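You operate a simulated robot arm through the tools that you are given. There is no shell and no other tool. Be economical: measure what you need, move in short steps, check, and stop when the job is done.

Carry out the task below with a simulated two-armed robot. There is one attempt and no reset: what you move stays moved.

TASK
Shut the drawer of the white desk. Take the cream paper box labelled "75" from the top of the low stool and leave it on the flat green board. Put the ribbed grey sherd from the top of the green desk on the deck of the green cart. Take the green card marked "27" from the steel bench beside the sink and put it on the grey tile. Put the white card labelled "56" from the top of the beige desk on the green tile and the white card that says "26" on the top of the white desk. Stack the small carton marked "29" from the middle shelf of the middle grey rack on top of the small carton marked "62". The order is free.

The check looks at the end state, three seconds after you hand in, the way a careful person would. Anything else that was tipped, shoved, dropped, spilled or broken makes it a failure.

THE ROBOT
Two 7-joint arms with two-finger parallel grippers on one trunk, on a base that drives. Base frame: it is fixed to the floor where the robot stands at the start and does not move with it; the origin is under the middle of the robot, x ahead of it, y to its left, z up. Lengths are in m, angles in degrees, forces in N, time in s.
The left shoulder is at the start at [0.07, 0.13, 1.088], the right one opposite. With the tool pointing down near the work surface each hand reaches from about 0.1 to 0.32 m from the robot's upright axis, wherever it stands, measured 20 degrees to its own side. Places, roughly: cream paper box [-0.5, 0.25, 0.25]; deck of the green cart [-2.5, -1.6, 0.2]; drawer of the white desk [0.5, 0.1, 0.6]; flat green board (22x30x2 cm) [-3.3, 0.3, 0.7]; green card [2.5, 7.75, 1]; green tile (9x9x2 cm) [3.6, 1.1, 0.7]; grey tile (9x9x2 cm) [2.3, 7.6, 0.9]; ribbed grey sherd [1.5, -0.5, 0.75]; small carton [3.5, -1.25, 1.25]; top of the white desk [1, 0.5, 0.7]; white card [3.75, 1, 0.75]. Payload 1.57 kg a hand.
The tool frame of a hand sits at the grasp point between the pads (the TCP): z along the fingers, y along the line on which they close. The tips reach 0.03 m beyond it. The gripper opens to 0.08 m. The fingers are 0.017 m wide and 0.012 m thick; the gripper's body (0.04 by 0.082 m) begins 0.08 m behind the TCP.
Orientation is told as [roll, pitch, yaw] about the base's x, y, z axes, in that order, counted from this pose: with the fingers straight down and closing along the base's y, the tool's x points along the base's -x, its y along +y and its z along -z.

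THE INTERFACE
- The arms move only by the tool arm_command. It takes "left_targets", "right_targets" or both (then of equal length, played together; a hand with none holds still); each is a list of rows, each a list of 3 entries, a list of its own where there are three numbers: the shift along the tool's x, y, z in units of 100 mm (1.0 is 100 mm), then the turn, a rotation vector about the tool's x, y, z in units of 180 degrees (1.0 is 180 degrees), then the closure, from 0 (fully open) to 1 (shut). In form: [[[dx, dy, dz], [rx, ry, rz], hand], ...]. A call has 1 to 8 rows; each row is the pose to reach, as a shift and turn from the pose commanded when the call began, along the tool's axes at that moment. A call with a number of a shift or a turn outside -1 to 1 is refused whole. A row lasts 0.2 s, in which the tool goes at most 0.05 m and 8.6 degrees; a call with a longer step from one row to the next is refused whole, and so is a gripper value outside its range. Where a pose cannot be reached the arm comes as near as it can. A force on the tool above 40 N (or 10 N above the force at the start of the call, whichever is more), or a blocked arm, ends the call early, and 0.2 s more pass. Each finger travels about 0.108 m/s and halts on what it meets, pressing with about 39 N; the grip force reading is that of the motor and also rises with nothing between the fingers. The clock runs only during rows and for 0.2 s after the last one: add rows that repeat a pose to give the fingers time. It gives the time, the measured TCP pose, the force on the tool (base axes), the opening and the grip force at its end, in the units of the frame above (readings bear some noise), with the torque about the TCP (base axes, N m) and any sound that the robot's microphone picked up, and new pictures: "views" is both (left out), scene, wrist or none (wrist: the cameras of the hands that moved).
- Cameras (640 x 400 px; columns grow to the right, rows downward): "scene" is now at [0.0559, 0.0595, 1.3006]; the picture's right is [0.98, -0.19, -0.00], its down [-0.17, -0.88, -0.45] and it looks along [0.09, 0.44, -0.89] (base axes); focal length 214 px, centre (320, 200). "left" rides on the left gripper at [0.072, 0.007, -0.122] in its tool frame; the picture's right is [-0.09, 1.00, 0.00], its down [-0.84, -0.08, -0.54] and it looks along [-0.54, -0.05, 0.84] (tool axes); focal length 238 px, centre (320, 200). "right" rides on the right gripper at [0.072, -0.007, -0.122] in its tool frame; the picture's right is [0.09, 1.00, 0.00], its down [-0.84, 0.08, -0.54] and it looks along [-0.54, 0.05, 0.84] (tool axes); focal length 238 px, centre (320, 200). There is no depth. A picture from a camera that has moved, and an enlarged one, comes with that camera's place and axes in the base frame and with its lens. The place of the scene camera against the robot may be out by one fixed shift of up to 0.025 m in any direction.
- slide_trunk(by): slides the trunk up (or, below 0, down) by that many m; the arms and the scene camera ride with it, the base frame stays. It gives what a move gives, with no picture.
- base_move(legs): drives the robot by 1 to 6 legs, each [ahead, left, turn to the left] in m, m and degrees, along the robot's own axes; the way and the turn of a leg run together, so that a leg with both is an arc; at most 1.5 m and 180 degrees a leg. The arms and the cameras ride along, it lands a little off, and it stops where it bumps. It gives what a move gives, and a new picture of the scene camera.
- head_to(pan, tilt): turns the head with the scene camera to pan (to the left, within 86 degrees either way) and tilt (down, from -29 to 69), counted from straight ahead of the robot. It gives what a move gives, and a new picture of the scene camera.
- inspect(camera, box): a new picture of the part [left, top, right, bottom] of that camera's present view, enlarged. It takes no simulated time.
- close_job(): hands the job in; it is judged then, once.

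Work in short steps. Places have to be worked out from the pictures, the camera data and where the tool is seen: move nearer, look again, correct. Check each grasp and each placing, and mend what went wrong. You have 196 turns and 260 pictures in all, those below and enlarged ones among them. Open the grippers and draw the arms clear of the work before you hand the job in, unless the task says otherwise.

The tools are called after "Call:" by a JSON object that holds its "method" and its "body". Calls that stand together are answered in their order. arm_command: Moves the arms, as the interface text tells. Its arguments: {"type":"object","properties":{"left_targets":{"type":"array","items":{"type":"array"}},"right_targets":{"type":"array","items":{"type":"array"}},"views":{"type":"string","enum":["both","scene","wrist","none"]}},"required":[]} The other tools are called the same way: slide_trunk (by) slides the trunk up or down; base_move (legs) drives the base; head_to (pan, tilt) turns the head that bears the scene camera; inspect (camera, box) takes an enlarged picture of a part of a camera's view; close_job () hands the job in.

At the start:

```text
clock: 0.0
left_ee_pos: [0.2306, 0.317, 0.9601]
left_tcp_rot: [0.0, 0.1, 0.0]
left_force: [-0.5, -1.0, 0.2]
left_moment: [-0.01, -0.02, 0.03]
left_opening: 0.0802
left_finger_force: 0.0
right_ee_pos: [0.2746, 0.0394, 0.9659]
right_tcp_rot: [0.0, -0.1, 0.0]
right_force: [-0.1, -0.6, -0.7]
right_moment: [0.01, 0.06, 0.03]
right_opening: 0.0801
right_finger_force: 0.0
trunk travel left (down, up): [-0.726, 0.214]
robot x, y, heading: [0.0005, -0.0004, -0.0]
head pan, tilt: [78.9, 63.3]
```

scene: 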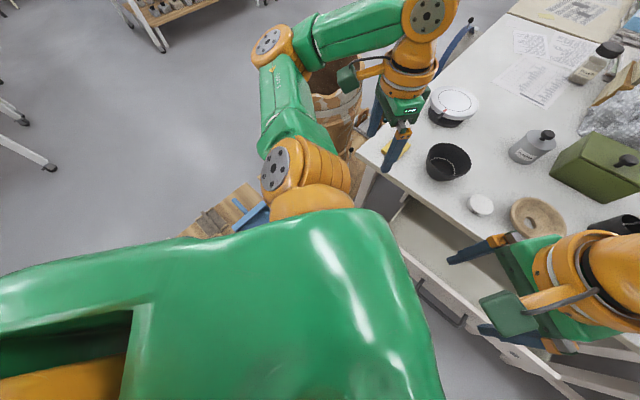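
right: 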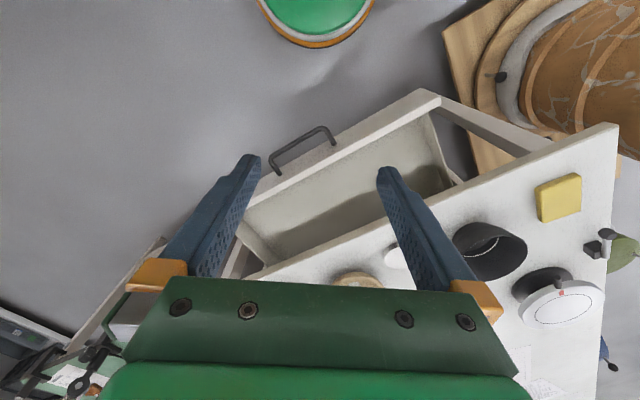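
left: 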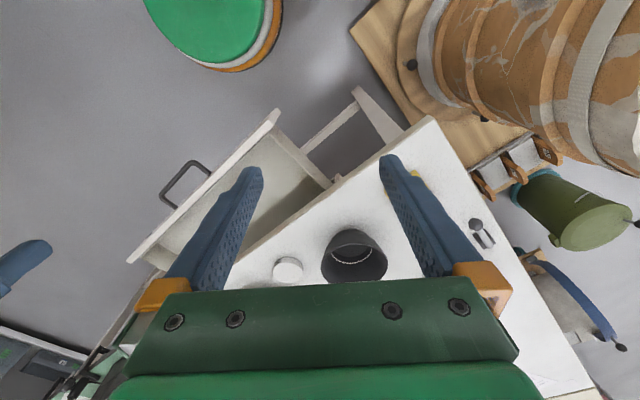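

I'll look around first to learn the layout: head straight ahead, moderately tilted.

Call:
{"method": "head_to", "body": {"pan": 0, "tilt": 45}}

Call:
{"method": "head_to", "body": {"pan": 0, "tilt": 12}}

Call:
{"method": "head_to", "body": {"pan": 75, "tilt": 20}}

Call:
{"method": "head_to", "body": {"pan": -75, "tilt": 20}}

```text
clock: 1.5
left_ee_pos: [0.2309, 0.3183, 0.9599]
left_tcp_rot: [0.0, 0.1, 0.1]
left_force: [0.6, 0.8, 0.4]
left_moment: [-0.02, 0.01, -0.01]
left_opening: 0.0801
left_finger_force: 0.0
right_ee_pos: [0.2755, 0.0398, 0.9667]
right_tcp_rot: [0.0, 0.0, 0.0]
right_force: [0.4, -0.6, 0.4]
right_moment: [0.0, 0.01, 0.03]
right_opening: 0.0801
right_finger_force: 0.0
trunk travel left (down, up): [-0.726, 0.214]
robot x, y, heading: [-0.0031, -0.0014, 0.0]
head pan, tilt: [0.0, 45.0]
camera scene: at [0.1252, -0.002, 1.3238], right [0.0, -1.0, 0.0], down [-0.71, 0.0, -0.71], along [0.71, 0.0, -0.71], focal length 214 px, centre (320, 200)
```

scene: 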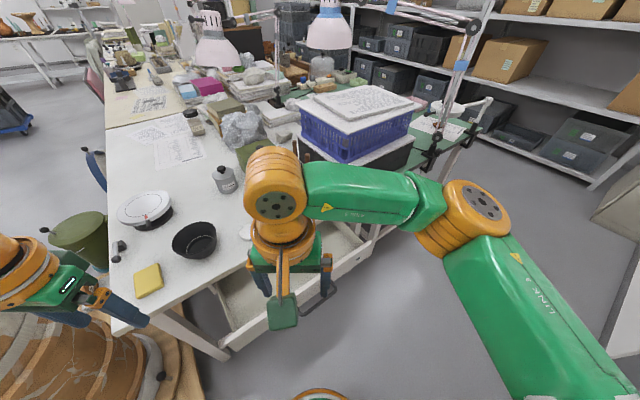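

```text
clock: 2.5
left_ee_pos: [0.2317, 0.3173, 0.9606]
left_tcp_rot: [0.0, 0.1, -0.1]
left_force: [-0.3, -0.5, 0.7]
left_moment: [0.0, 0.01, 0.02]
left_opening: 0.08
left_finger_force: 0.0
right_ee_pos: [0.2752, 0.04, 0.9666]
right_tcp_rot: [0.0, 0.0, 0.0]
right_force: [-0.2, 1.2, -0.3]
right_moment: [0.02, 0.01, 0.01]
right_opening: 0.0801
right_finger_force: 0.1
trunk travel left (down, up): [-0.726, 0.214]
robot x, y, heading: [-0.0003, 0.0006, -0.0]
head pan, tilt: [0.0, 12.0]
camera scene: at [0.1371, -0.0021, 1.3754], right [0.0, -1.0, 0.0], down [-0.21, 0.0, -0.98], along [0.98, 0.0, -0.21], focal length 214 px, centre (320, 200)
```

scene: 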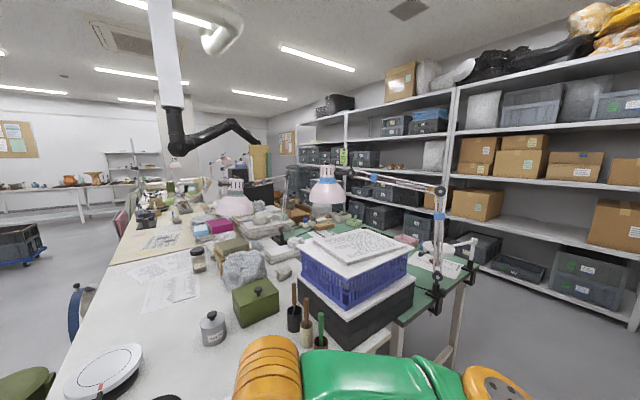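

```text
clock: 4.0
left_ee_pos: [0.2312, 0.3162, 0.9598]
left_tcp_rot: [0.0, 0.0, -0.1]
left_force: [-0.7, 0.8, 0.0]
left_moment: [-0.02, 0.01, 0.0]
left_opening: 0.0799
left_finger_force: 0.1
right_ee_pos: [0.2747, 0.0408, 0.9676]
right_tcp_rot: [0.0, 0.0, 0.0]
right_force: [-0.6, 0.4, -0.5]
right_moment: [-0.02, 0.0, -0.04]
right_opening: 0.08
right_finger_force: 0.0
trunk travel left (down, up): [-0.726, 0.214]
robot x, y, heading: [0.0025, 0.002, 0.1]
head pan, tilt: [75.0, 20.0]
camera scene: at [0.0681, 0.0878, 1.3625], right [0.97, -0.26, 0.0], down [-0.09, -0.33, -0.94], along [0.24, 0.91, -0.34], focal length 214 px, centre (320, 200)
```

scene: 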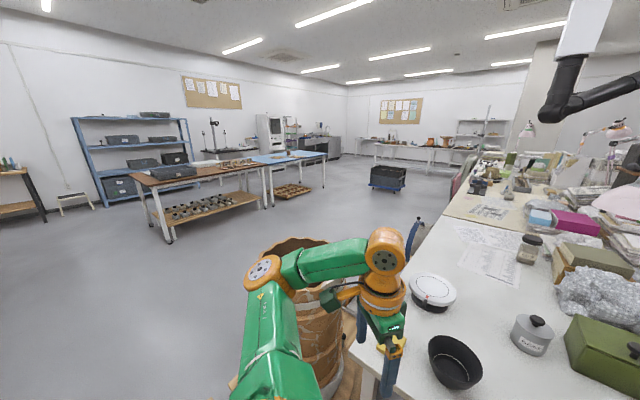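

```text
clock: 6.3
left_ee_pos: [0.2315, 0.3175, 0.9618]
left_tcp_rot: [0.0, 0.0, 0.0]
left_force: [0.0, 0.2, 0.2]
left_moment: [0.02, 0.01, 0.03]
left_opening: 0.0801
left_finger_force: 0.1
right_ee_pos: [0.2748, 0.0412, 0.9675]
right_tcp_rot: [-0.1, 0.0, 0.0]
right_force: [0.7, 0.0, -0.1]
right_moment: [0.04, 0.02, 0.0]
right_opening: 0.0799
right_finger_force: 0.2
trunk travel left (down, up): [-0.726, 0.214]
robot x, y, heading: [0.0006, -0.0009, 0.1]
head pan, tilt: [-75.0, 20.0]
camera scene: at [0.068, -0.0921, 1.3625], right [-0.97, -0.26, 0.0], down [-0.09, 0.33, -0.94], along [0.24, -0.91, -0.34], focal length 214 px, centre (320, 200)
```

scene: 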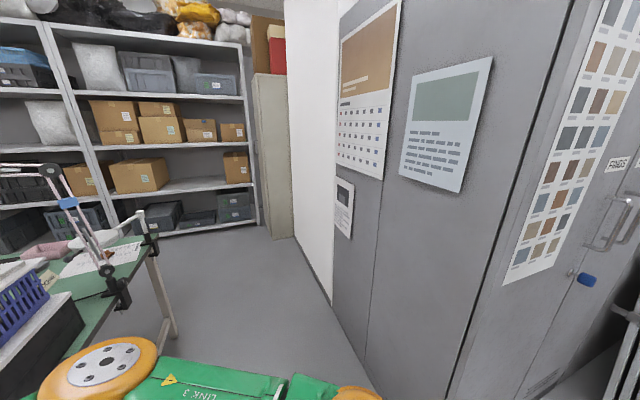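

The drawer front is about 0.34 m ahead along ~36°, and the desk end is at ~0.56 m. I'll look down to check the front and the base surroundings.

Call:
{"method": "head_to", "body": {"pan": 15, "tilt": 69}}

Call:
{"method": "head_to", "body": {"pan": 86, "tilt": 50}}

```text
clock: 8.0
left_ee_pos: [0.2306, 0.3176, 0.9589]
left_tcp_rot: [0.0, 0.0, 0.0]
left_force: [-0.2, -0.3, 0.4]
left_moment: [0.01, -0.01, -0.03]
left_opening: 0.0798
left_finger_force: 0.0
right_ee_pos: [0.2755, 0.0399, 0.9665]
right_tcp_rot: [0.0, 0.0, 0.0]
right_force: [0.3, 0.0, 0.1]
right_moment: [-0.02, 0.01, -0.02]
right_opening: 0.08
right_finger_force: 0.1
trunk travel left (down, up): [-0.726, 0.214]
robot x, y, heading: [0.001, -0.0011, -0.2]
head pan, tilt: [15.0, 68.8]
camera scene: at [0.0979, 0.0123, 1.295], right [0.26, -0.97, 0.0], down [-0.9, -0.24, -0.36], along [0.35, 0.09, -0.93], focal length 214 px, centre (320, 200)
```

scene: 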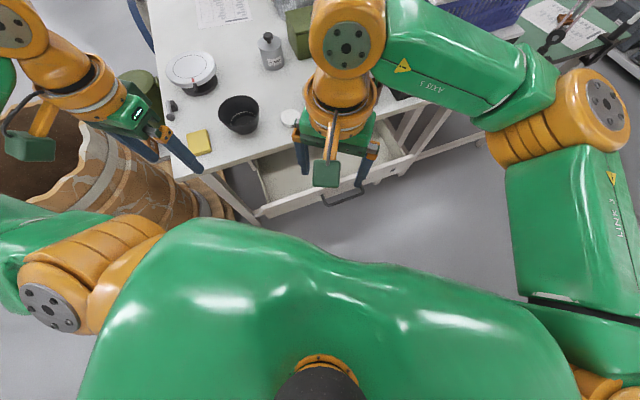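

```text
clock: 9.4
left_ee_pos: [0.2311, 0.3176, 0.9603]
left_tcp_rot: [-0.1, 0.1, 0.0]
left_force: [0.5, 0.6, 0.1]
left_moment: [0.0, -0.01, 0.03]
left_opening: 0.0801
left_finger_force: 0.1
right_ee_pos: [0.2755, 0.04, 0.967]
right_tcp_rot: [0.0, 0.0, 0.0]
right_force: [0.2, 0.8, -1.7]
right_moment: [0.01, -0.02, -0.01]
right_opening: 0.0799
right_finger_force: 0.1
trunk travel left (down, up): [-0.726, 0.214]
robot x, y, heading: [-0.0017, -0.0014, -0.0]
head pan, tilt: [85.9, 50.0]
camera scene: at [0.0494, 0.0747, 1.3169], right [1.0, -0.07, 0.0], down [-0.05, -0.76, -0.64], along [0.05, 0.64, -0.77], focal length 214 px, centre (320, 200)
```

scene: 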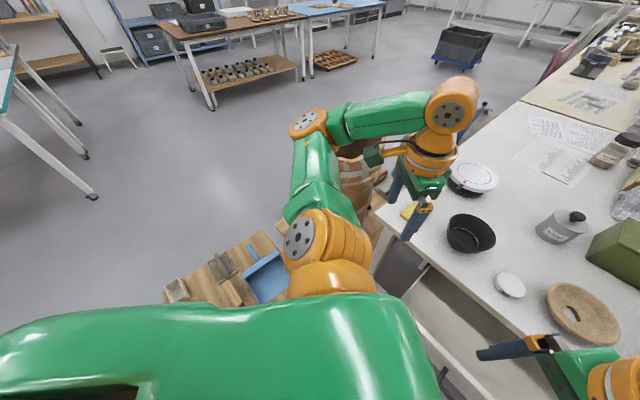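

Now turn in place 36° to face the drawer squarely.

Call:
{"method": "base_move", "body": {"legs": [[0, 0, 36]]}}

Call:
{"method": "head_to", "body": {"pan": 0, "tilt": 62}}

Call:
{"method": "head_to", "body": {"pan": 86, "tilt": 45}}

```text
clock: 11.5
left_ee_pos: [0.0016, 0.3945, 0.961]
left_tcp_rot: [0.0, 0.0, 35.9]
left_force: [0.2, -0.3, 0.5]
left_moment: [0.01, -0.01, 0.0]
left_opening: 0.0801
left_finger_force: 0.0
right_ee_pos: [0.2003, 0.1939, 0.9673]
right_tcp_rot: [-0.1, 0.0, 35.9]
right_force: [-0.6, -0.2, 0.5]
right_moment: [0.01, 0.0, 0.01]
right_opening: 0.0799
right_finger_force: 0.2
trunk travel left (down, up): [-0.726, 0.214]
robot x, y, heading: [0.002, 0.0009, 36.0]
head pan, tilt: [85.9, 50.0]
camera scene: at [-0.0062, 0.0925, 1.3169], right [0.85, 0.53, 0.0], down [0.4, -0.65, -0.64], along [-0.34, 0.55, -0.77], focal length 214 px, centre (320, 200)
```

scene: 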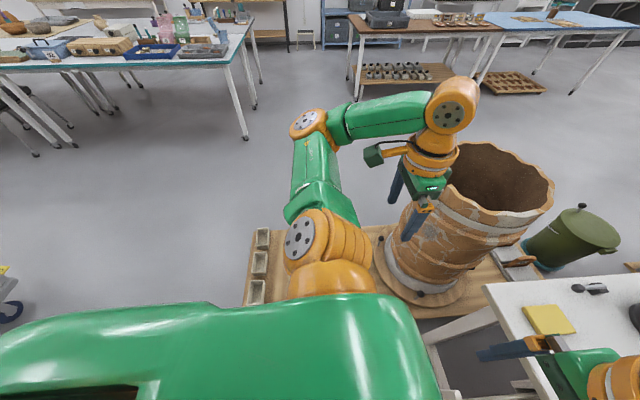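

```text
clock: 13.1
left_ee_pos: [0.0003, 0.3922, 0.9613]
left_tcp_rot: [0.0, 0.0, 35.9]
left_force: [-0.4, 0.3, 1.1]
left_moment: [-0.01, -0.01, 0.05]
left_opening: 0.0798
left_finger_force: 0.1
right_ee_pos: [0.1996, 0.1933, 0.9668]
right_tcp_rot: [0.0, -0.1, 35.9]
right_force: [-0.3, 0.4, 0.2]
right_moment: [0.0, 0.0, -0.01]
right_opening: 0.08
right_finger_force: 0.1
trunk travel left (down, up): [-0.726, 0.214]
robot x, y, heading: [-0.0051, -0.0025, 36.0]
head pan, tilt: [0.0, 62.0]
camera scene: at [0.0863, 0.065, 1.302], right [0.59, -0.81, 0.0], down [-0.71, -0.52, -0.47], along [0.38, 0.28, -0.88], focal length 214 px, centre (320, 200)
```

scene: 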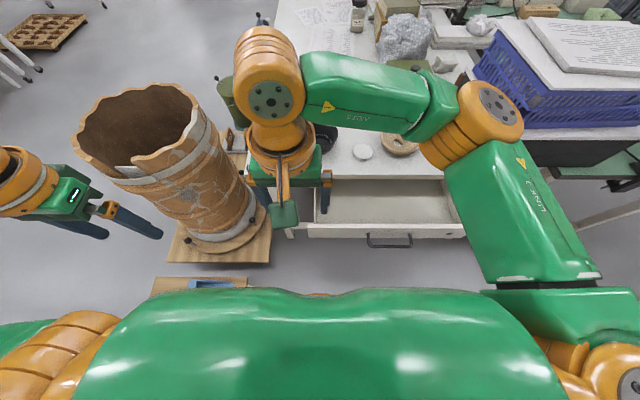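

```text
clock: 14.7
left_ee_pos: [0.0016, 0.3929, 0.9606]
left_tcp_rot: [0.0, 0.0, 35.9]
left_force: [-0.4, 0.3, -0.2]
left_moment: [-0.03, 0.01, -0.01]
left_opening: 0.0802
left_finger_force: 0.0
right_ee_pos: [0.1988, 0.1944, 0.9662]
right_tcp_rot: [0.1, -0.1, 35.9]
right_force: [-0.1, 0.4, -0.9]
right_moment: [-0.05, 0.0, 0.02]
right_opening: 0.0802
right_finger_force: 0.1
trunk travel left (down, up): [-0.726, 0.214]
robot x, y, heading: [0.0002, -0.0034, 35.8]
head pan, tilt: [85.9, 45.0]
camera scene: at [-0.0086, 0.0963, 1.3238], right [0.85, 0.53, 0.0], down [0.37, -0.6, -0.71], along [-0.37, 0.6, -0.71], focal length 214 px, centre (320, 200)
```

scene: 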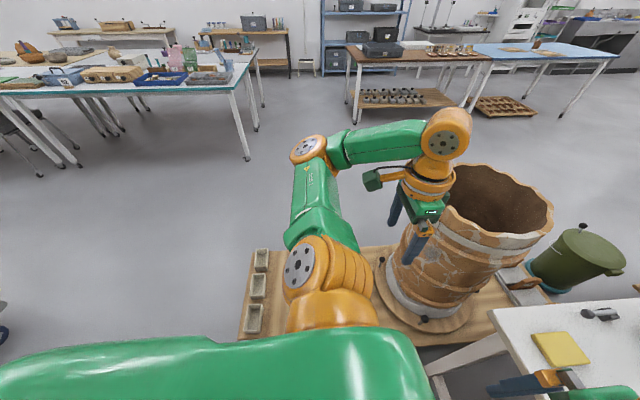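

Base is a round ~0.2 m radius; the drawer front centre (handle) is ~0.33 ahead, 0.22 right of me in the robot frame. I back off 0.15 and lower the trunk to bring the hand to drawer height.

Call:
{"method": "base_move", "body": {"legs": [[-0.15, 0, 0]]}}

Call:
{"method": "slide_trunk", "body": {"by": -0.3}}

Call:
{"method": "arm_command", "body": {"right_targets": [[[0, -0.25, 0], [0, -0.047, 0], 1], [[-0.1, -0.5, 0], [0, -0.094, 0], 1], [[-0.2, -0.75, 0.05], [0, -0.141, 0], 1], [[-0.3, -1.0, 0.1], [0, -0.188, 0], 1], [[-0.4, -1.0, 0.2], [0, -0.235, 0], 1], [[-0.4, -1.0, 0.3], [0, -0.282, 0], 1], [[-0.4, -1.0, 0.4], [0, -0.329, 0], 1], [[-0.4, -1.0, 0.4], [0, -0.376, 0], 1]], "views": "wrist"}}

Call:
{"method": "head_to", "body": {"pan": -5, "tilt": 55}}

```text
clock: 16.1
left_ee_pos: [-0.1198, 0.3053, 0.9591]
left_tcp_rot: [0.1, 0.0, 35.9]
left_force: [-0.2, -0.3, -0.1]
left_moment: [0.02, 0.02, -0.01]
left_opening: 0.0798
left_finger_force: 0.1
right_ee_pos: [0.0774, 0.1064, 0.9658]
right_tcp_rot: [0.1, 0.2, 35.9]
right_force: [1.0, 0.2, 0.8]
right_moment: [-0.04, -0.01, 0.03]
right_opening: 0.0799
right_finger_force: 0.1
trunk travel left (down, up): [-0.726, 0.214]
robot x, y, heading: [-0.125, -0.0836, 35.9]
head pan, tilt: [85.9, 45.0]
camera scene: at [-0.1286, 0.0095, 1.3237], right [0.85, 0.53, 0.0], down [0.37, -0.6, -0.71], along [-0.37, 0.6, -0.71], focal length 214 px, centre (320, 200)
```

scene: 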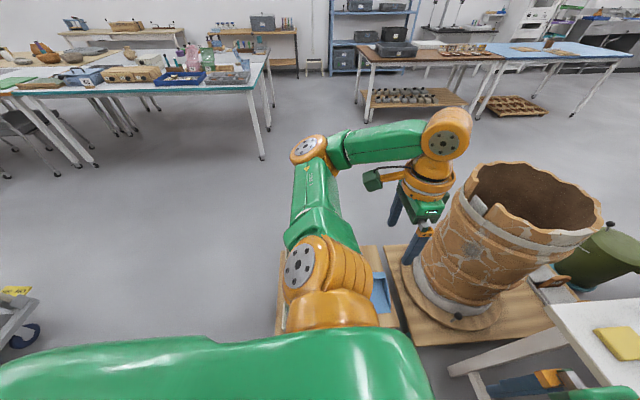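

```text
clock: 19.1
left_ee_pos: [-0.1205, 0.3044, 0.6599]
left_tcp_rot: [0.0, 0.0, 35.9]
left_force: [0.1, -0.7, -0.7]
left_moment: [0.02, 0.0, 0.06]
left_opening: 0.0799
left_finger_force: 0.0
right_ee_pos: [0.0774, 0.1051, 0.667]
right_tcp_rot: [-0.1, 0.0, 35.9]
right_force: [0.5, 0.4, -0.2]
right_moment: [0.0, 0.01, 0.0]
right_opening: 0.0797
right_finger_force: 0.0
trunk travel left (down, up): [-0.426, 0.514]
robot x, y, heading: [-0.1239, -0.0866, 35.9]
head pan, tilt: [85.9, 45.0]
```

```text
clock: 20.9
left_ee_pos: [-0.1208, 0.3054, 0.6605]
left_tcp_rot: [0.0, 0.0, 36.0]
left_force: [-0.1, -0.6, 0.1]
left_moment: [0.0, 0.01, 0.02]
left_opening: 0.0798
left_finger_force: 0.0
right_ee_pos: [0.174, 0.0668, 0.6219]
right_tcp_rot: [3.1, -69.1, 30.8]
right_force: [-0.8, 0.9, -0.6]
right_moment: [0.0, -0.01, -0.02]
right_opening: 0.0002
right_finger_force: 21.4
right hand out of reach, approached as far as the arm can: row 5, 6, 7, 8
trunk travel left (down, up): [-0.426, 0.514]
robot x, y, heading: [-0.1197, -0.0882, 35.9]
head pan, tilt: [85.9, 45.0]
camera right: at [0.0596, -0.015, 0.5985], right [-0.58, 0.81, -0.07], down [-0.21, -0.07, 0.98], along [0.79, 0.58, 0.21], focal length 238 px, centre (320, 200)
```

right: 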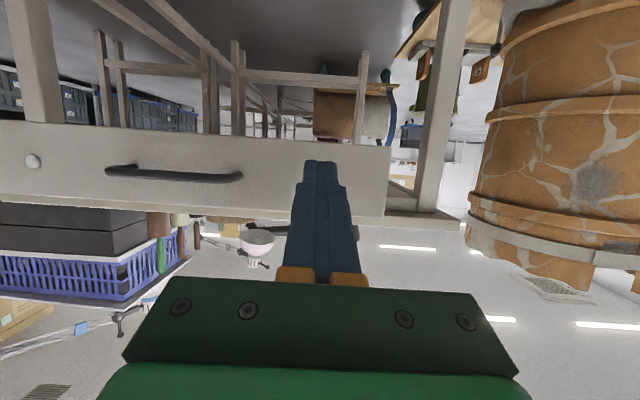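

```text
clock: 22.6
left_ee_pos: [-0.1211, 0.3041, 0.6606]
left_tcp_rot: [0.1, 0.0, 35.8]
left_force: [0.4, 0.1, 0.6]
left_moment: [0.0, 0.01, 0.01]
left_opening: 0.08
left_finger_force: 0.1
right_ee_pos: [0.1742, 0.0649, 0.6234]
right_tcp_rot: [1.1, -69.4, 32.7]
right_force: [-0.2, -0.2, -0.9]
right_moment: [0.01, -0.05, 0.01]
right_opening: 0.0002
right_finger_force: 21.0
trunk travel left (down, up): [-0.426, 0.514]
robot x, y, heading: [-0.1182, -0.0879, 36.0]
head pan, tilt: [-5.0, 55.0]
camera scene: at [-0.0257, -0.0239, 1.0104], right [0.51, -0.86, 0.0], down [-0.7, -0.42, -0.57], along [0.49, 0.3, -0.82], focal length 214 px, centre (320, 200)
```

scene: 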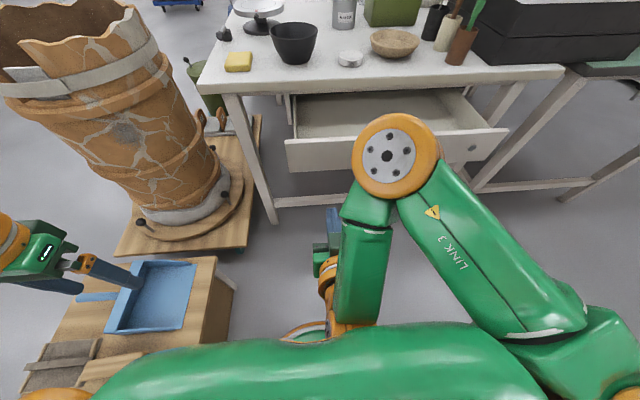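

The closed fingers point at the drawer front left of the handle, at z≈0.63. Lateral check is fine; drive forward in steps and watch.

Call:
{"method": "base_move", "body": {"legs": [[0.17, 0, 0]]}}

```text
clock: 24.0
left_ee_pos: [0.0174, 0.4063, 0.66]
left_tcp_rot: [0.0, 0.0, 35.8]
left_force: [1.1, 0.2, 0.4]
left_moment: [0.0, 0.0, 0.01]
left_opening: 0.08
left_finger_force: 0.2
right_ee_pos: [0.3126, 0.1657, 0.6221]
right_tcp_rot: [1.0, -69.4, 32.8]
right_force: [0.2, 0.1, 0.3]
right_moment: [-0.04, -0.02, 0.01]
right_opening: 0.0
right_finger_force: 21.3
trunk travel left (down, up): [-0.426, 0.514]
robot x, y, heading: [0.0168, 0.0131, 35.9]
head pan, tilt: [-5.0, 55.0]
camera scene: at [0.1129, 0.0764, 1.0103], right [0.51, -0.86, 0.0], down [-0.7, -0.42, -0.57], along [0.49, 0.29, -0.82], focal length 214 px, centre (320, 200)
```

scene: 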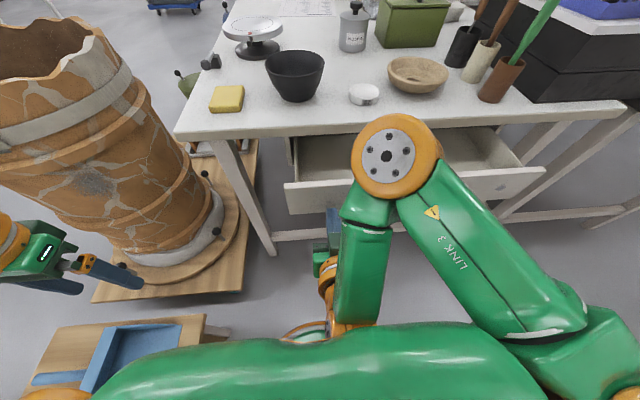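

No contact yet; the tip is at ~0.38 along the push direction. Continue a short step.

Call:
{"method": "base_move", "body": {"legs": [[0.08, 0, 0]]}}

Call:
{"method": "arm_command", "body": {"right_targets": [[[0, 0, 0], [0, 0, 0], 1]], "views": "wrist"}}

```text
clock: 25.1
left_ee_pos: [0.0833, 0.4521, 0.6604]
left_tcp_rot: [0.0, 0.1, 35.8]
left_force: [0.3, 0.1, 0.5]
left_moment: [0.0, 0.0, 0.03]
left_opening: 0.0799
left_finger_force: 0.1
right_ee_pos: [0.3808, 0.2127, 0.6226]
right_tcp_rot: [1.2, -69.8, 32.0]
right_force: [0.3, 0.4, 0.0]
right_moment: [-0.01, -0.04, 0.0]
right_opening: 0.0002
right_finger_force: 21.4
trunk travel left (down, up): [-0.426, 0.514]
robot x, y, heading: [0.0861, 0.0631, 36.0]
head pan, tilt: [-5.0, 55.0]
camera scene: at [0.1782, 0.1235, 1.0103], right [0.51, -0.86, 0.0], down [-0.7, -0.42, -0.57], along [0.49, 0.29, -0.82], focal length 214 px, centre (320, 200)
```

scene: 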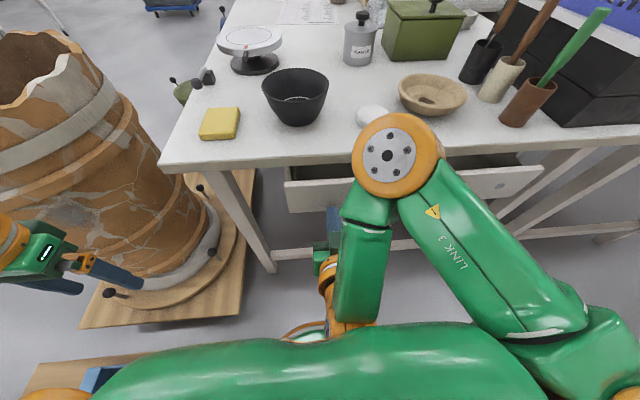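

```text
clock: 25.5
left_ee_pos: [0.0835, 0.4524, 0.6605]
left_tcp_rot: [0.0, 0.1, 35.8]
left_force: [-0.1, -0.1, -0.2]
left_moment: [-0.01, 0.02, 0.01]
left_opening: 0.08
left_finger_force: 0.1
right_ee_pos: [0.3807, 0.2121, 0.6223]
right_tcp_rot: [1.4, -70.1, 31.8]
right_force: [0.4, 0.6, 0.6]
right_moment: [-0.01, -0.02, -0.02]
right_opening: 0.0
right_finger_force: 21.1
trunk travel left (down, up): [-0.426, 0.514]
robot x, y, heading: [0.082, 0.059, 36.0]
head pan, tilt: [-5.0, 55.0]
camera right: at [0.2674, 0.1323, 0.5973], right [-0.57, 0.82, -0.08], down [-0.22, -0.06, 0.97], along [0.79, 0.57, 0.22], focal length 238 px, centre (320, 200)
```

right: 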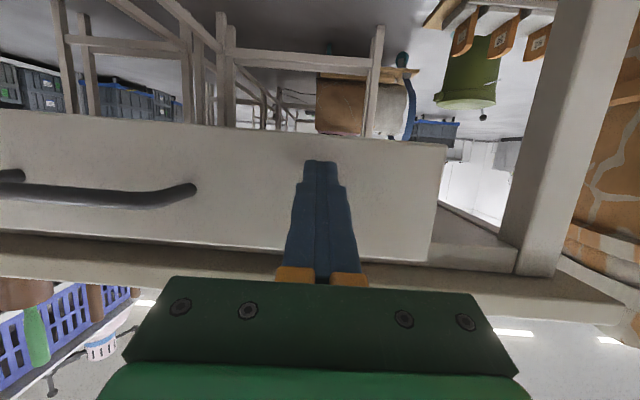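

The finger appears to be touching or pushing the front; drawer still open ~0.08–0.1. Continue 0.06.

Call:
{"method": "base_move", "body": {"legs": [[0.06, 0, 0]]}}

Call:
{"method": "arm_command", "body": {"right_targets": [[[0, 0, 0], [0, 0, 0], 1]], "views": "wrist"}}

```text
clock: 26.5
left_ee_pos: [0.1231, 0.4825, 0.6617]
left_tcp_rot: [-0.1, -0.2, 35.7]
left_force: [0.5, 0.6, 0.5]
left_moment: [0.03, 0.01, 0.03]
left_opening: 0.0802
left_finger_force: 0.0
right_ee_pos: [0.4208, 0.2426, 0.6232]
right_tcp_rot: [1.4, -69.7, 31.4]
right_force: [-16.8, -8.6, 0.8]
right_moment: [-0.08, 0.0, 0.17]
right_opening: 0.0001
right_finger_force: 21.3
trunk travel left (down, up): [-0.426, 0.514]
robot x, y, heading: [0.1222, 0.0909, 35.8]
head pan, tilt: [-5.0, 55.0]
stopped in leg 1: the force on the tool passed its limit at 1146 N (the readings are from after the stop); the commanded pose is now the measured one
camera scene: at [0.2168, 0.1522, 1.011], right [0.51, -0.86, 0.0], down [-0.7, -0.42, -0.58], along [0.5, 0.3, -0.82], focal length 214 px, centre (320, 200)
```

scene: 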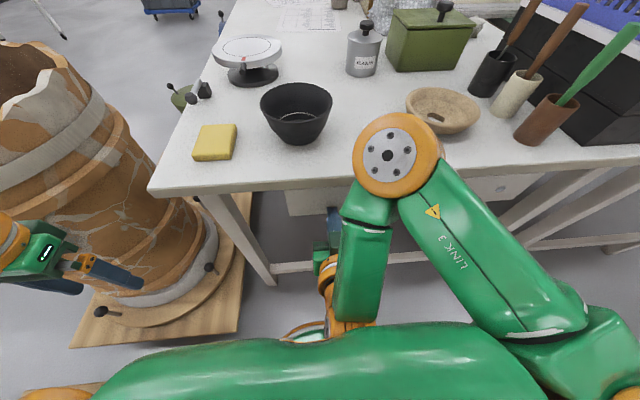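

```text
clock: 26.9
left_ee_pos: [0.1245, 0.4808, 0.6622]
left_tcp_rot: [0.0, -0.2, 35.9]
left_force: [0.0, -0.5, -0.5]
left_moment: [0.0, 0.0, -0.01]
left_opening: 0.08
left_finger_force: 0.0
right_ee_pos: [0.4204, 0.2423, 0.6228]
right_tcp_rot: [1.4, -69.7, 31.5]
right_force: [-17.2, -8.2, 0.0]
right_moment: [0.01, 0.11, 0.16]
right_opening: 0.0
right_finger_force: 21.6
trunk travel left (down, up): [-0.426, 0.514]
robot x, y, heading: [0.1246, 0.0884, 35.7]
head pan, tilt: [-5.0, 55.0]
camera right: at [0.3071, 0.1618, 0.5973], right [-0.57, 0.82, -0.08], down [-0.22, -0.06, 0.97], along [0.79, 0.57, 0.22], focal length 238 px, centre (320, 200)
```

right: 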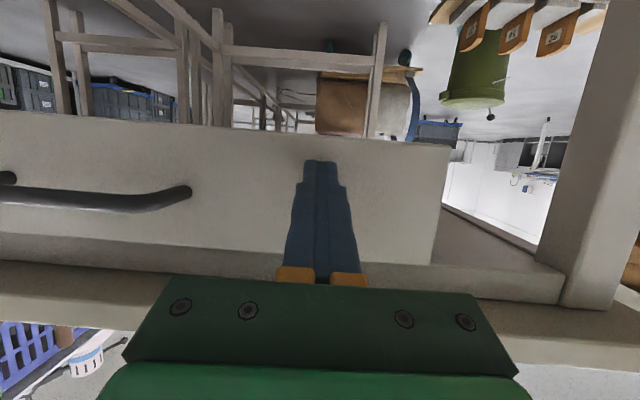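

Contact force 19 N remains. I need to know whether the drawer is still open; enlarge the views.

Call:
{"method": "inspect", "body": {"camera": "right", "box": [200, 100, 640, 375]}}

Call:
{"method": "inspect", "body": {"camera": "scene", "box": [140, 100, 640, 300]}}

```text
1.45 times, centred on (420, 238) of right
camera zoom: at [0.3071, 0.1618, 0.5973], right [-0.57, 0.82, -0.08], down [-0.22, -0.06, 0.97], along [0.79, 0.57, 0.22], focal length 347 px, centre (174, 146)
```

zoom: 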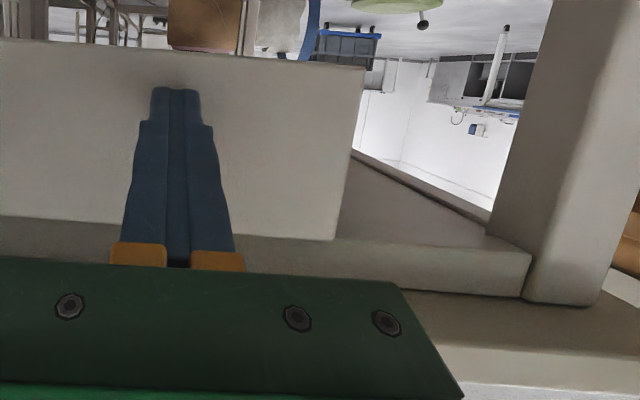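

```text
1.28 times, centred on (390, 200) of scene
camera zoom: at [0.2168, 0.1522, 1.0109], right [0.51, -0.86, 0.0], down [-0.7, -0.42, -0.58], along [0.5, 0.29, -0.82], focal length 274 px, centre (230, 200)
```

zoom: 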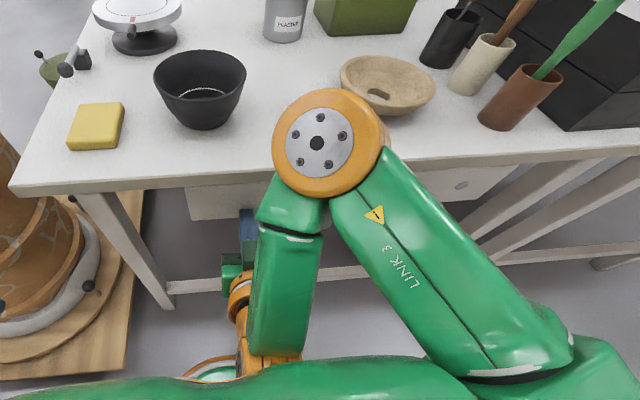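

It looks flush with the rail (hard stop felt). I back away and check the drawer.

Call:
{"method": "base_move", "body": {"legs": [[-0.28, 0, 0]]}}

Call:
{"method": "inspect", "body": {"camera": "right", "box": [0, 50, 560, 400]}}

```text
clock: 28.9
left_ee_pos: [-0.1035, 0.316, 0.6604]
left_tcp_rot: [-0.2, 0.0, 35.4]
left_force: [-0.3, -0.4, 0.1]
left_moment: [0.0, -0.02, 0.03]
left_opening: 0.0799
left_finger_force: 0.1
right_ee_pos: [0.192, 0.0749, 0.6211]
right_tcp_rot: [1.4, -69.5, 31.3]
right_force: [0.9, -0.5, -0.2]
right_moment: [-0.01, 0.02, -0.01]
right_opening: 0.0
right_finger_force: 21.1
trunk travel left (down, up): [-0.426, 0.514]
robot x, y, heading: [-0.1086, -0.076, 35.3]
head pan, tilt: [-5.0, 55.0]
camera scene: at [-0.0113, -0.013, 1.0104], right [0.51, -0.86, 0.0], down [-0.71, -0.42, -0.57], along [0.49, 0.29, -0.82], focal length 214 px, centre (320, 200)
```

scene: 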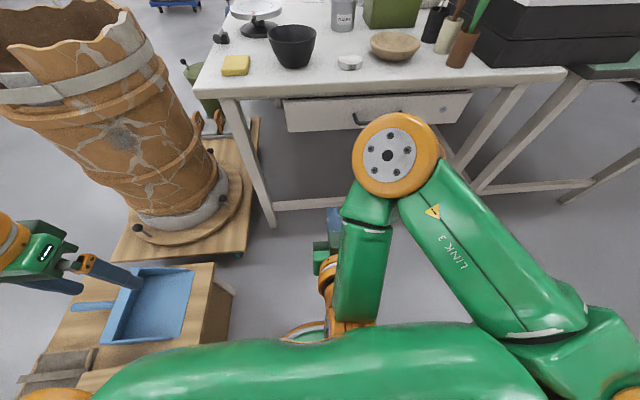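

```text
1.14 times, centred on (280, 225) of right
camera zoom: at [0.0777, -0.0045, 0.5966], right [-0.56, 0.82, -0.08], down [-0.22, -0.06, 0.97], along [0.8, 0.57, 0.21], focal length 272 px, centre (366, 171)
```

zoom: 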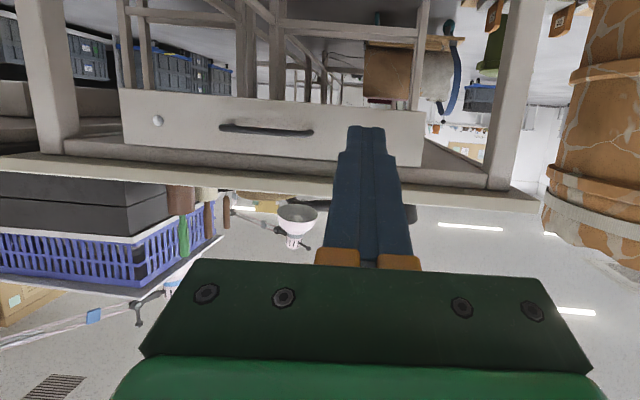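

Drawer appears shut. One closer enlargement to judge any residual gap.

Call:
{"method": "inspect", "body": {"camera": "right", "box": [20, 110, 260, 260]}}

Call:
{"method": "inspect", "body": {"camera": "right", "box": [300, 100, 540, 250]}}

```text
2.67 times, centred on (140, 185) of right
camera zoom: at [0.0777, -0.0045, 0.5966], right [-0.56, 0.82, -0.08], down [-0.22, -0.06, 0.97], along [0.8, 0.57, 0.21], focal length 636 px, centre (800, 240)
```

zoom: 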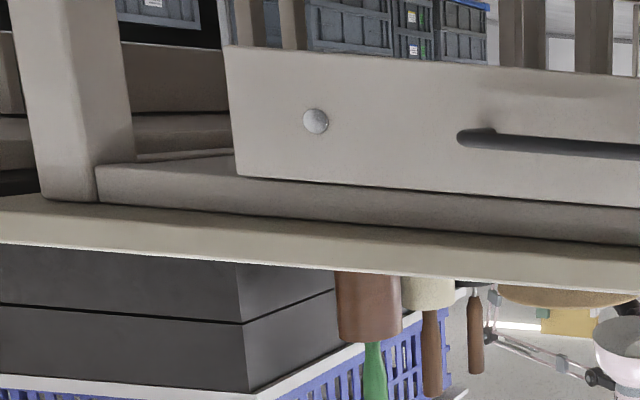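

```text
2.67 times, centred on (420, 175) of right
camera zoom: at [0.0777, -0.0045, 0.5966], right [-0.56, 0.82, -0.08], down [-0.22, -0.06, 0.97], along [0.8, 0.57, 0.21], focal length 636 px, centre (53, 267)
```

zoom: 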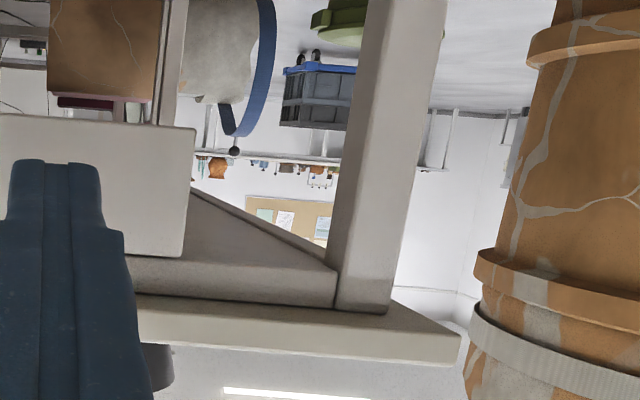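

Drawer is flush. Now bring the right hand back to tool-down, and look left/behind for the cream box on the stool.

Call:
{"method": "arm_command", "body": {"right_targets": [[[0, 0, 0], [0, 0.047, 0], 1], [[0, 0, 0], [0, 0.094, 0], 0.5], [[0, 0, 0], [0, 0.141, 0], 0], [[0, 0, 0], [0, 0.188, 0], 0], [[0, 0, 0], [0, 0.235, 0], 0], [[0, 0, 0], [0, 0.282, 0], 0], [[0, 0, 0], [0, 0.329, 0], 0], [[0, 0, 0], [0, 0.386, 0], 0]], "views": "none"}}

Call:
{"method": "head_to", "body": {"pan": 86, "tilt": 60}}

```text
refused: row 8 steps farther than a row can; nothing moved
```

```text
clock: 30.6
left_ee_pos: [-0.1021, 0.3166, 0.6596]
left_tcp_rot: [0.1, 0.0, 35.5]
left_force: [0.6, -0.4, 0.7]
left_moment: [0.02, -0.03, -0.03]
left_opening: 0.0802
left_finger_force: 0.0
right_ee_pos: [0.192, 0.076, 0.6226]
right_tcp_rot: [1.5, -69.5, 31.2]
right_force: [-0.9, 0.1, 0.4]
right_moment: [0.03, -0.02, 0.0]
right_opening: 0.0
right_finger_force: 21.4
trunk travel left (down, up): [-0.426, 0.514]
robot x, y, heading: [-0.1068, -0.0792, 35.8]
head pan, tilt: [85.9, 60.0]
camera scene: at [-0.1079, 0.0074, 1.0043], right [0.85, 0.52, 0.0], down [0.45, -0.74, -0.5], along [-0.26, 0.43, -0.87], focal length 214 px, centre (320, 200)
```

scene: 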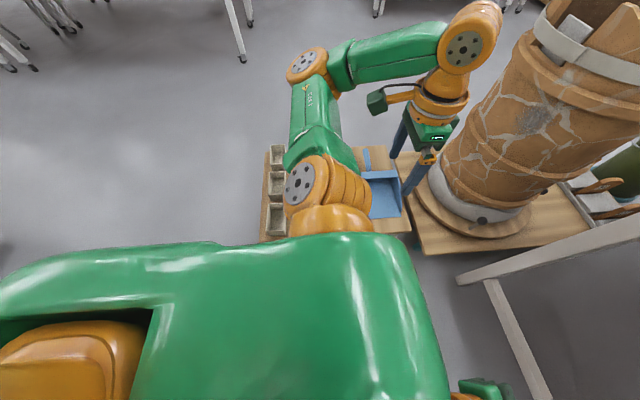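

Three little boxes sit on the stool's far-left edge. Straighten the right hand and enlarge.

Call:
{"method": "inspect", "body": {"camera": "scene", "box": [240, 130, 440, 255]}}

Call:
{"method": "arm_command", "body": {"right_targets": [[[0, 0, 0], [0, 0.047, 0], 1], [[0, 0, 0], [0, 0.094, 0], 0.5], [[0, 0, 0], [0, 0.141, 0], 0], [[0, 0, 0], [0, 0.188, 0], 0], [[0, 0, 0], [0, 0.235, 0], 0], [[0, 0, 0], [0, 0.282, 0], 0], [[0, 0, 0], [0, 0.329, 0], 0], [[0, 0, 0], [0, 0.376, 0], 0]], "views": "none"}}

```text
3.20 times, centred on (340, 192) of scene
camera zoom: at [-0.1079, 0.0074, 1.0043], right [0.85, 0.52, 0.0], down [0.45, -0.74, -0.5], along [-0.26, 0.43, -0.87], focal length 686 px, centre (256, 224)
```

zoom: 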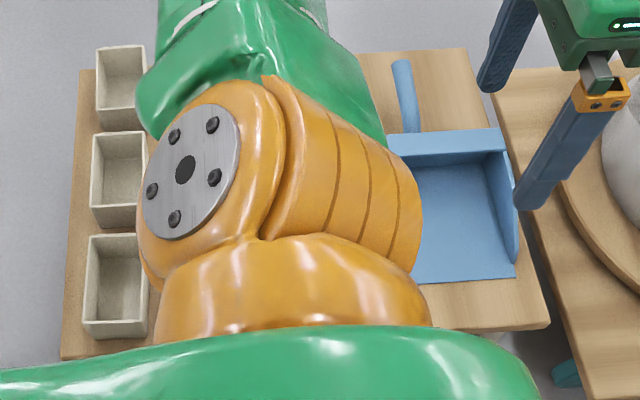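

```text
clock: 32.4
left_ee_pos: [-0.1033, 0.3156, 0.661]
left_tcp_rot: [0.0, 0.1, 35.6]
left_force: [-0.4, 0.5, 0.1]
left_moment: [0.01, 0.02, 0.01]
left_opening: 0.0799
left_finger_force: 0.0
right_ee_pos: [0.1923, 0.0756, 0.6222]
right_tcp_rot: [0.5, -1.7, 32.7]
right_force: [0.5, 1.1, -0.6]
right_moment: [-0.02, -0.02, 0.0]
right_opening: 0.0796
right_finger_force: 0.0
trunk travel left (down, up): [-0.426, 0.514]
robot x, y, heading: [-0.1086, -0.0711, 35.6]
head pan, tilt: [85.9, 60.0]
```

The boxes' labels must be on their sides. I turn left ~100° to face the stool.

Call:
{"method": "base_move", "body": {"legs": [[0, 0, 95]]}}

Call:
{"method": "head_to", "body": {"pan": 0, "tilt": 50}}

Call:
{"method": "head_to", "body": {"pan": 40, "tilt": 20}}

```text
clock: 36.8
left_ee_pos: [-0.4987, -0.1133, 0.6594]
left_tcp_rot: [0.0, 0.1, 131.4]
left_force: [-0.3, 0.6, 0.0]
left_moment: [0.01, 0.0, -0.01]
left_opening: 0.0799
left_finger_force: 0.0
right_ee_pos: [-0.2892, 0.2072, 0.6209]
right_tcp_rot: [0.4, -1.8, 128.4]
right_force: [0.4, -0.4, -0.4]
right_moment: [-0.04, 0.04, -0.01]
right_opening: 0.08
right_finger_force: 0.0
trunk travel left (down, up): [-0.426, 0.514]
robot x, y, heading: [-0.107, -0.0769, 131.5]
head pan, tilt: [85.9, 60.0]
camera scene: at [-0.2, -0.0815, 1.0043], right [-0.61, 0.8, 0.0], down [0.69, 0.52, -0.5], along [-0.4, -0.3, -0.87], focal length 214 px, centre (320, 200)
```

scene: 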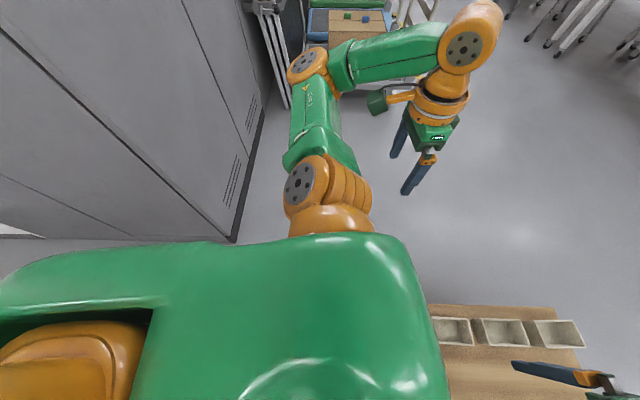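

```text
clock: 38.4
left_ee_pos: [-0.4992, -0.1128, 0.6602]
left_tcp_rot: [0.0, 0.0, 131.3]
left_force: [0.4, -0.3, 0.1]
left_moment: [0.0, 0.03, 0.02]
left_opening: 0.08
left_finger_force: 0.0
right_ee_pos: [-0.2887, 0.206, 0.6213]
right_tcp_rot: [0.5, -1.9, 128.3]
right_force: [0.3, 0.5, 0.1]
right_moment: [0.01, 0.02, 0.03]
right_opening: 0.0802
right_finger_force: 0.1
trunk travel left (down, up): [-0.426, 0.514]
robot x, y, heading: [-0.1101, -0.075, 131.4]
head pan, tilt: [0.0, 50.0]
camera scene: at [-0.198, 0.0167, 1.0169], right [0.75, 0.66, 0.0], down [0.51, -0.57, -0.64], along [-0.42, 0.48, -0.77], focal length 214 px, centre (320, 200)
```

scene: 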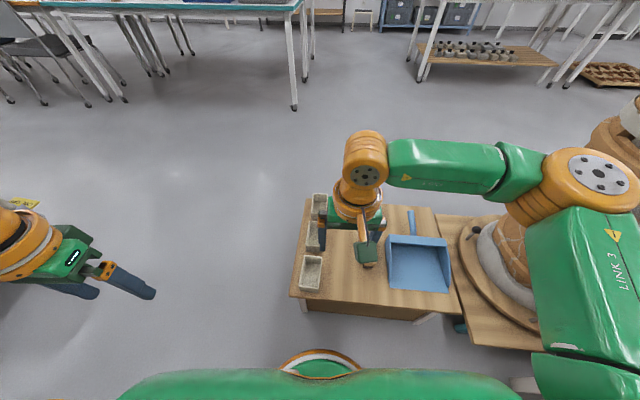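

```text
clock: 39.5
left_ee_pos: [-0.4989, -0.1127, 0.6606]
left_tcp_rot: [0.0, 0.0, 131.4]
left_force: [0.3, -0.5, -0.1]
left_moment: [-0.03, -0.03, -0.01]
left_opening: 0.0799
left_finger_force: 0.1
right_ee_pos: [-0.2885, 0.2067, 0.6243]
right_tcp_rot: [0.5, -1.9, 128.4]
right_force: [-0.2, -0.3, 0.2]
right_moment: [0.01, 0.01, 0.03]
right_opening: 0.0799
right_finger_force: 0.0
trunk travel left (down, up): [-0.426, 0.514]
robot x, y, heading: [-0.109, -0.0734, 131.4]
head pan, tilt: [40.0, 20.0]
camera scene: at [-0.2391, -0.027, 1.0624], right [0.15, 0.99, 0.0], down [0.34, -0.05, -0.94], along [-0.93, 0.14, -0.34], focal length 214 px, centre (320, 200)
```

scene: 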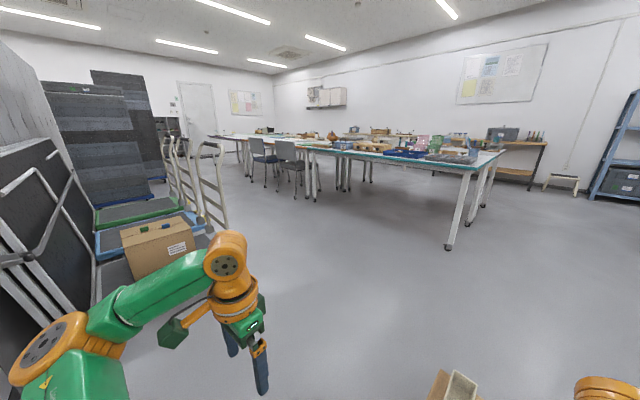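

Enlarge the boxes to find the labels.

Call:
{"method": "head_to", "body": {"pan": 0, "tilt": 60}}

Call:
{"method": "inspect", "body": {"camera": "scene", "box": [270, 120, 430, 270]}}

Call:
{"method": "inspect", "body": {"camera": "right", "box": [0, 0, 640, 400]}}

```text
clock: 40.5
left_ee_pos: [-0.4995, -0.1115, 0.6599]
left_tcp_rot: [0.0, 0.0, 131.3]
left_force: [-0.8, -0.6, 1.0]
left_moment: [-0.02, -0.02, 0.01]
left_opening: 0.0799
left_finger_force: 0.1
right_ee_pos: [-0.2883, 0.2076, 0.6216]
right_tcp_rot: [0.5, -1.8, 128.4]
right_force: [-0.3, 0.1, -1.1]
right_moment: [0.0, -0.04, -0.02]
right_opening: 0.08
right_finger_force: 0.1
trunk travel left (down, up): [-0.426, 0.514]
robot x, y, heading: [-0.1073, -0.0773, 131.4]
head pan, tilt: [0.0, 60.0]
camera scene: at [-0.1912, 0.009, 1.0044], right [0.75, 0.66, 0.0], down [0.57, -0.65, -0.5], along [-0.33, 0.38, -0.87], focal length 214 px, centre (320, 200)
```

scene: 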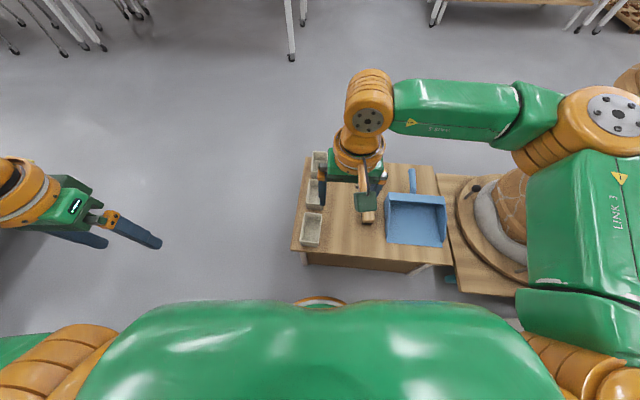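

```text
2.67 times, centred on (350, 195) of scene
camera zoom: at [-0.1912, 0.009, 1.0044], right [0.75, 0.66, 0.0], down [0.57, -0.65, -0.5], along [-0.33, 0.38, -0.87], focal length 572 px, centre (240, 213)
```

zoom: 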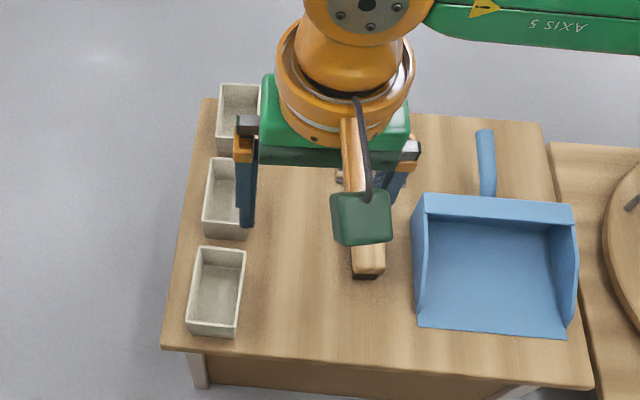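

```text
1.00 times, centred on (320, 200) of right (not enlarged: the box is as wide or as high as the picture)
camera zoom: at [-0.2356, 0.153, 0.7409], right [-0.72, -0.69, 0.01], down [-0.57, 0.6, 0.57], along [-0.4, 0.41, -0.82], focal length 238 px, centre (320, 200)
```

zoom: 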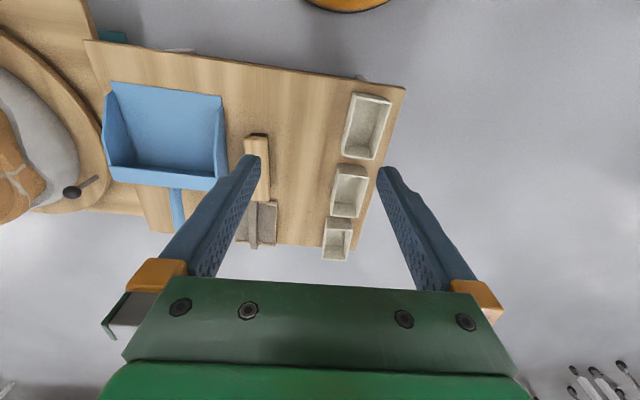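

No labels face this way; they must be on the outer side. I drive around to the stool's outer side and face the boxes.

Call:
{"method": "base_move", "body": {"legs": [[0, 0.28, 0], [0.59, 0.22, 0], [0, 0, -95]]}}

Call:
{"method": "head_to", "body": {"pan": 0, "tilt": 50}}

Call:
{"method": "inspect", "body": {"camera": "right", "box": [0, 0, 640, 400]}}

```text
clock: 49.7
left_ee_pos: [-0.8791, 0.4279, 0.6596]
left_tcp_rot: [-0.1, 0.1, 36.6]
left_force: [0.0, 0.6, -0.8]
left_moment: [0.02, -0.02, -0.03]
left_opening: 0.0801
left_finger_force: 0.0
right_ee_pos: [-0.5793, 0.1933, 0.6213]
right_tcp_rot: [0.5, -1.8, 33.8]
right_force: [-0.3, -1.1, -0.3]
right_moment: [0.03, 0.02, -0.02]
right_opening: 0.0799
right_finger_force: 0.0
trunk travel left (down, up): [-0.426, 0.514]
robot x, y, heading: [-0.8794, 0.0366, 36.5]
head pan, tilt: [0.0, 60.0]
camera scene: at [-0.7883, 0.1031, 1.0043], right [0.6, -0.8, 0.0], down [-0.69, -0.52, -0.5], along [0.4, 0.3, -0.87], focal length 214 px, centre (320, 200)
```

scene: 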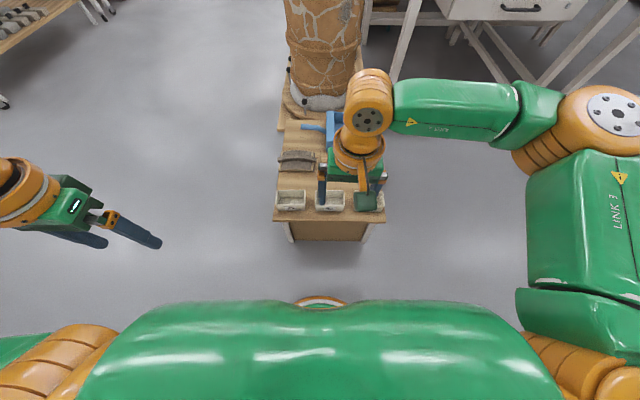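

```text
clock: 50.4
left_ee_pos: [-0.8803, 0.4287, 0.6606]
left_tcp_rot: [0.0, 0.0, 36.6]
left_force: [0.7, -0.8, -0.4]
left_moment: [-0.02, 0.01, 0.02]
left_opening: 0.08
left_finger_force: 0.1
right_ee_pos: [-0.579, 0.192, 0.6224]
right_tcp_rot: [0.5, -1.7, 33.8]
right_force: [0.2, -0.6, -0.1]
right_moment: [0.02, -0.03, -0.01]
right_opening: 0.0799
right_finger_force: 0.0
trunk travel left (down, up): [-0.426, 0.514]
robot x, y, heading: [-0.8752, 0.0372, 36.8]
head pan, tilt: [0.0, 50.0]
camera scene: at [-0.7801, 0.1092, 1.0169], right [0.6, -0.8, 0.0], down [-0.61, -0.46, -0.64], along [0.51, 0.38, -0.77], focal length 214 px, centre (320, 200)
```

scene: 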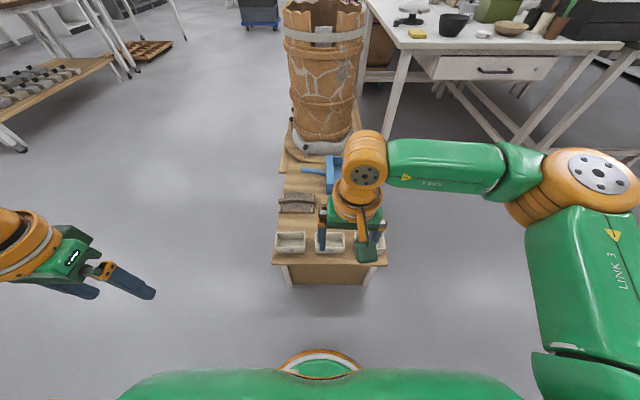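

```text
1.00 times, centred on (320, 200) of right (not enlarged: the box is as wide or as high as the picture)
camera zoom: at [-0.6382, 0.1451, 0.741], right [-0.63, 0.78, 0.01], down [0.64, 0.52, 0.57], along [0.44, 0.36, -0.82], focal length 238 px, centre (320, 200)
```

zoom: 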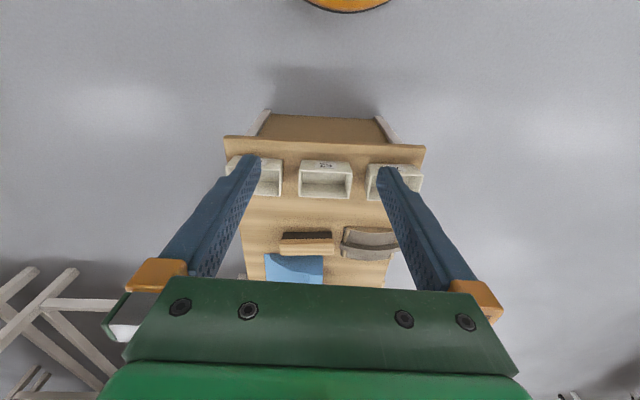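

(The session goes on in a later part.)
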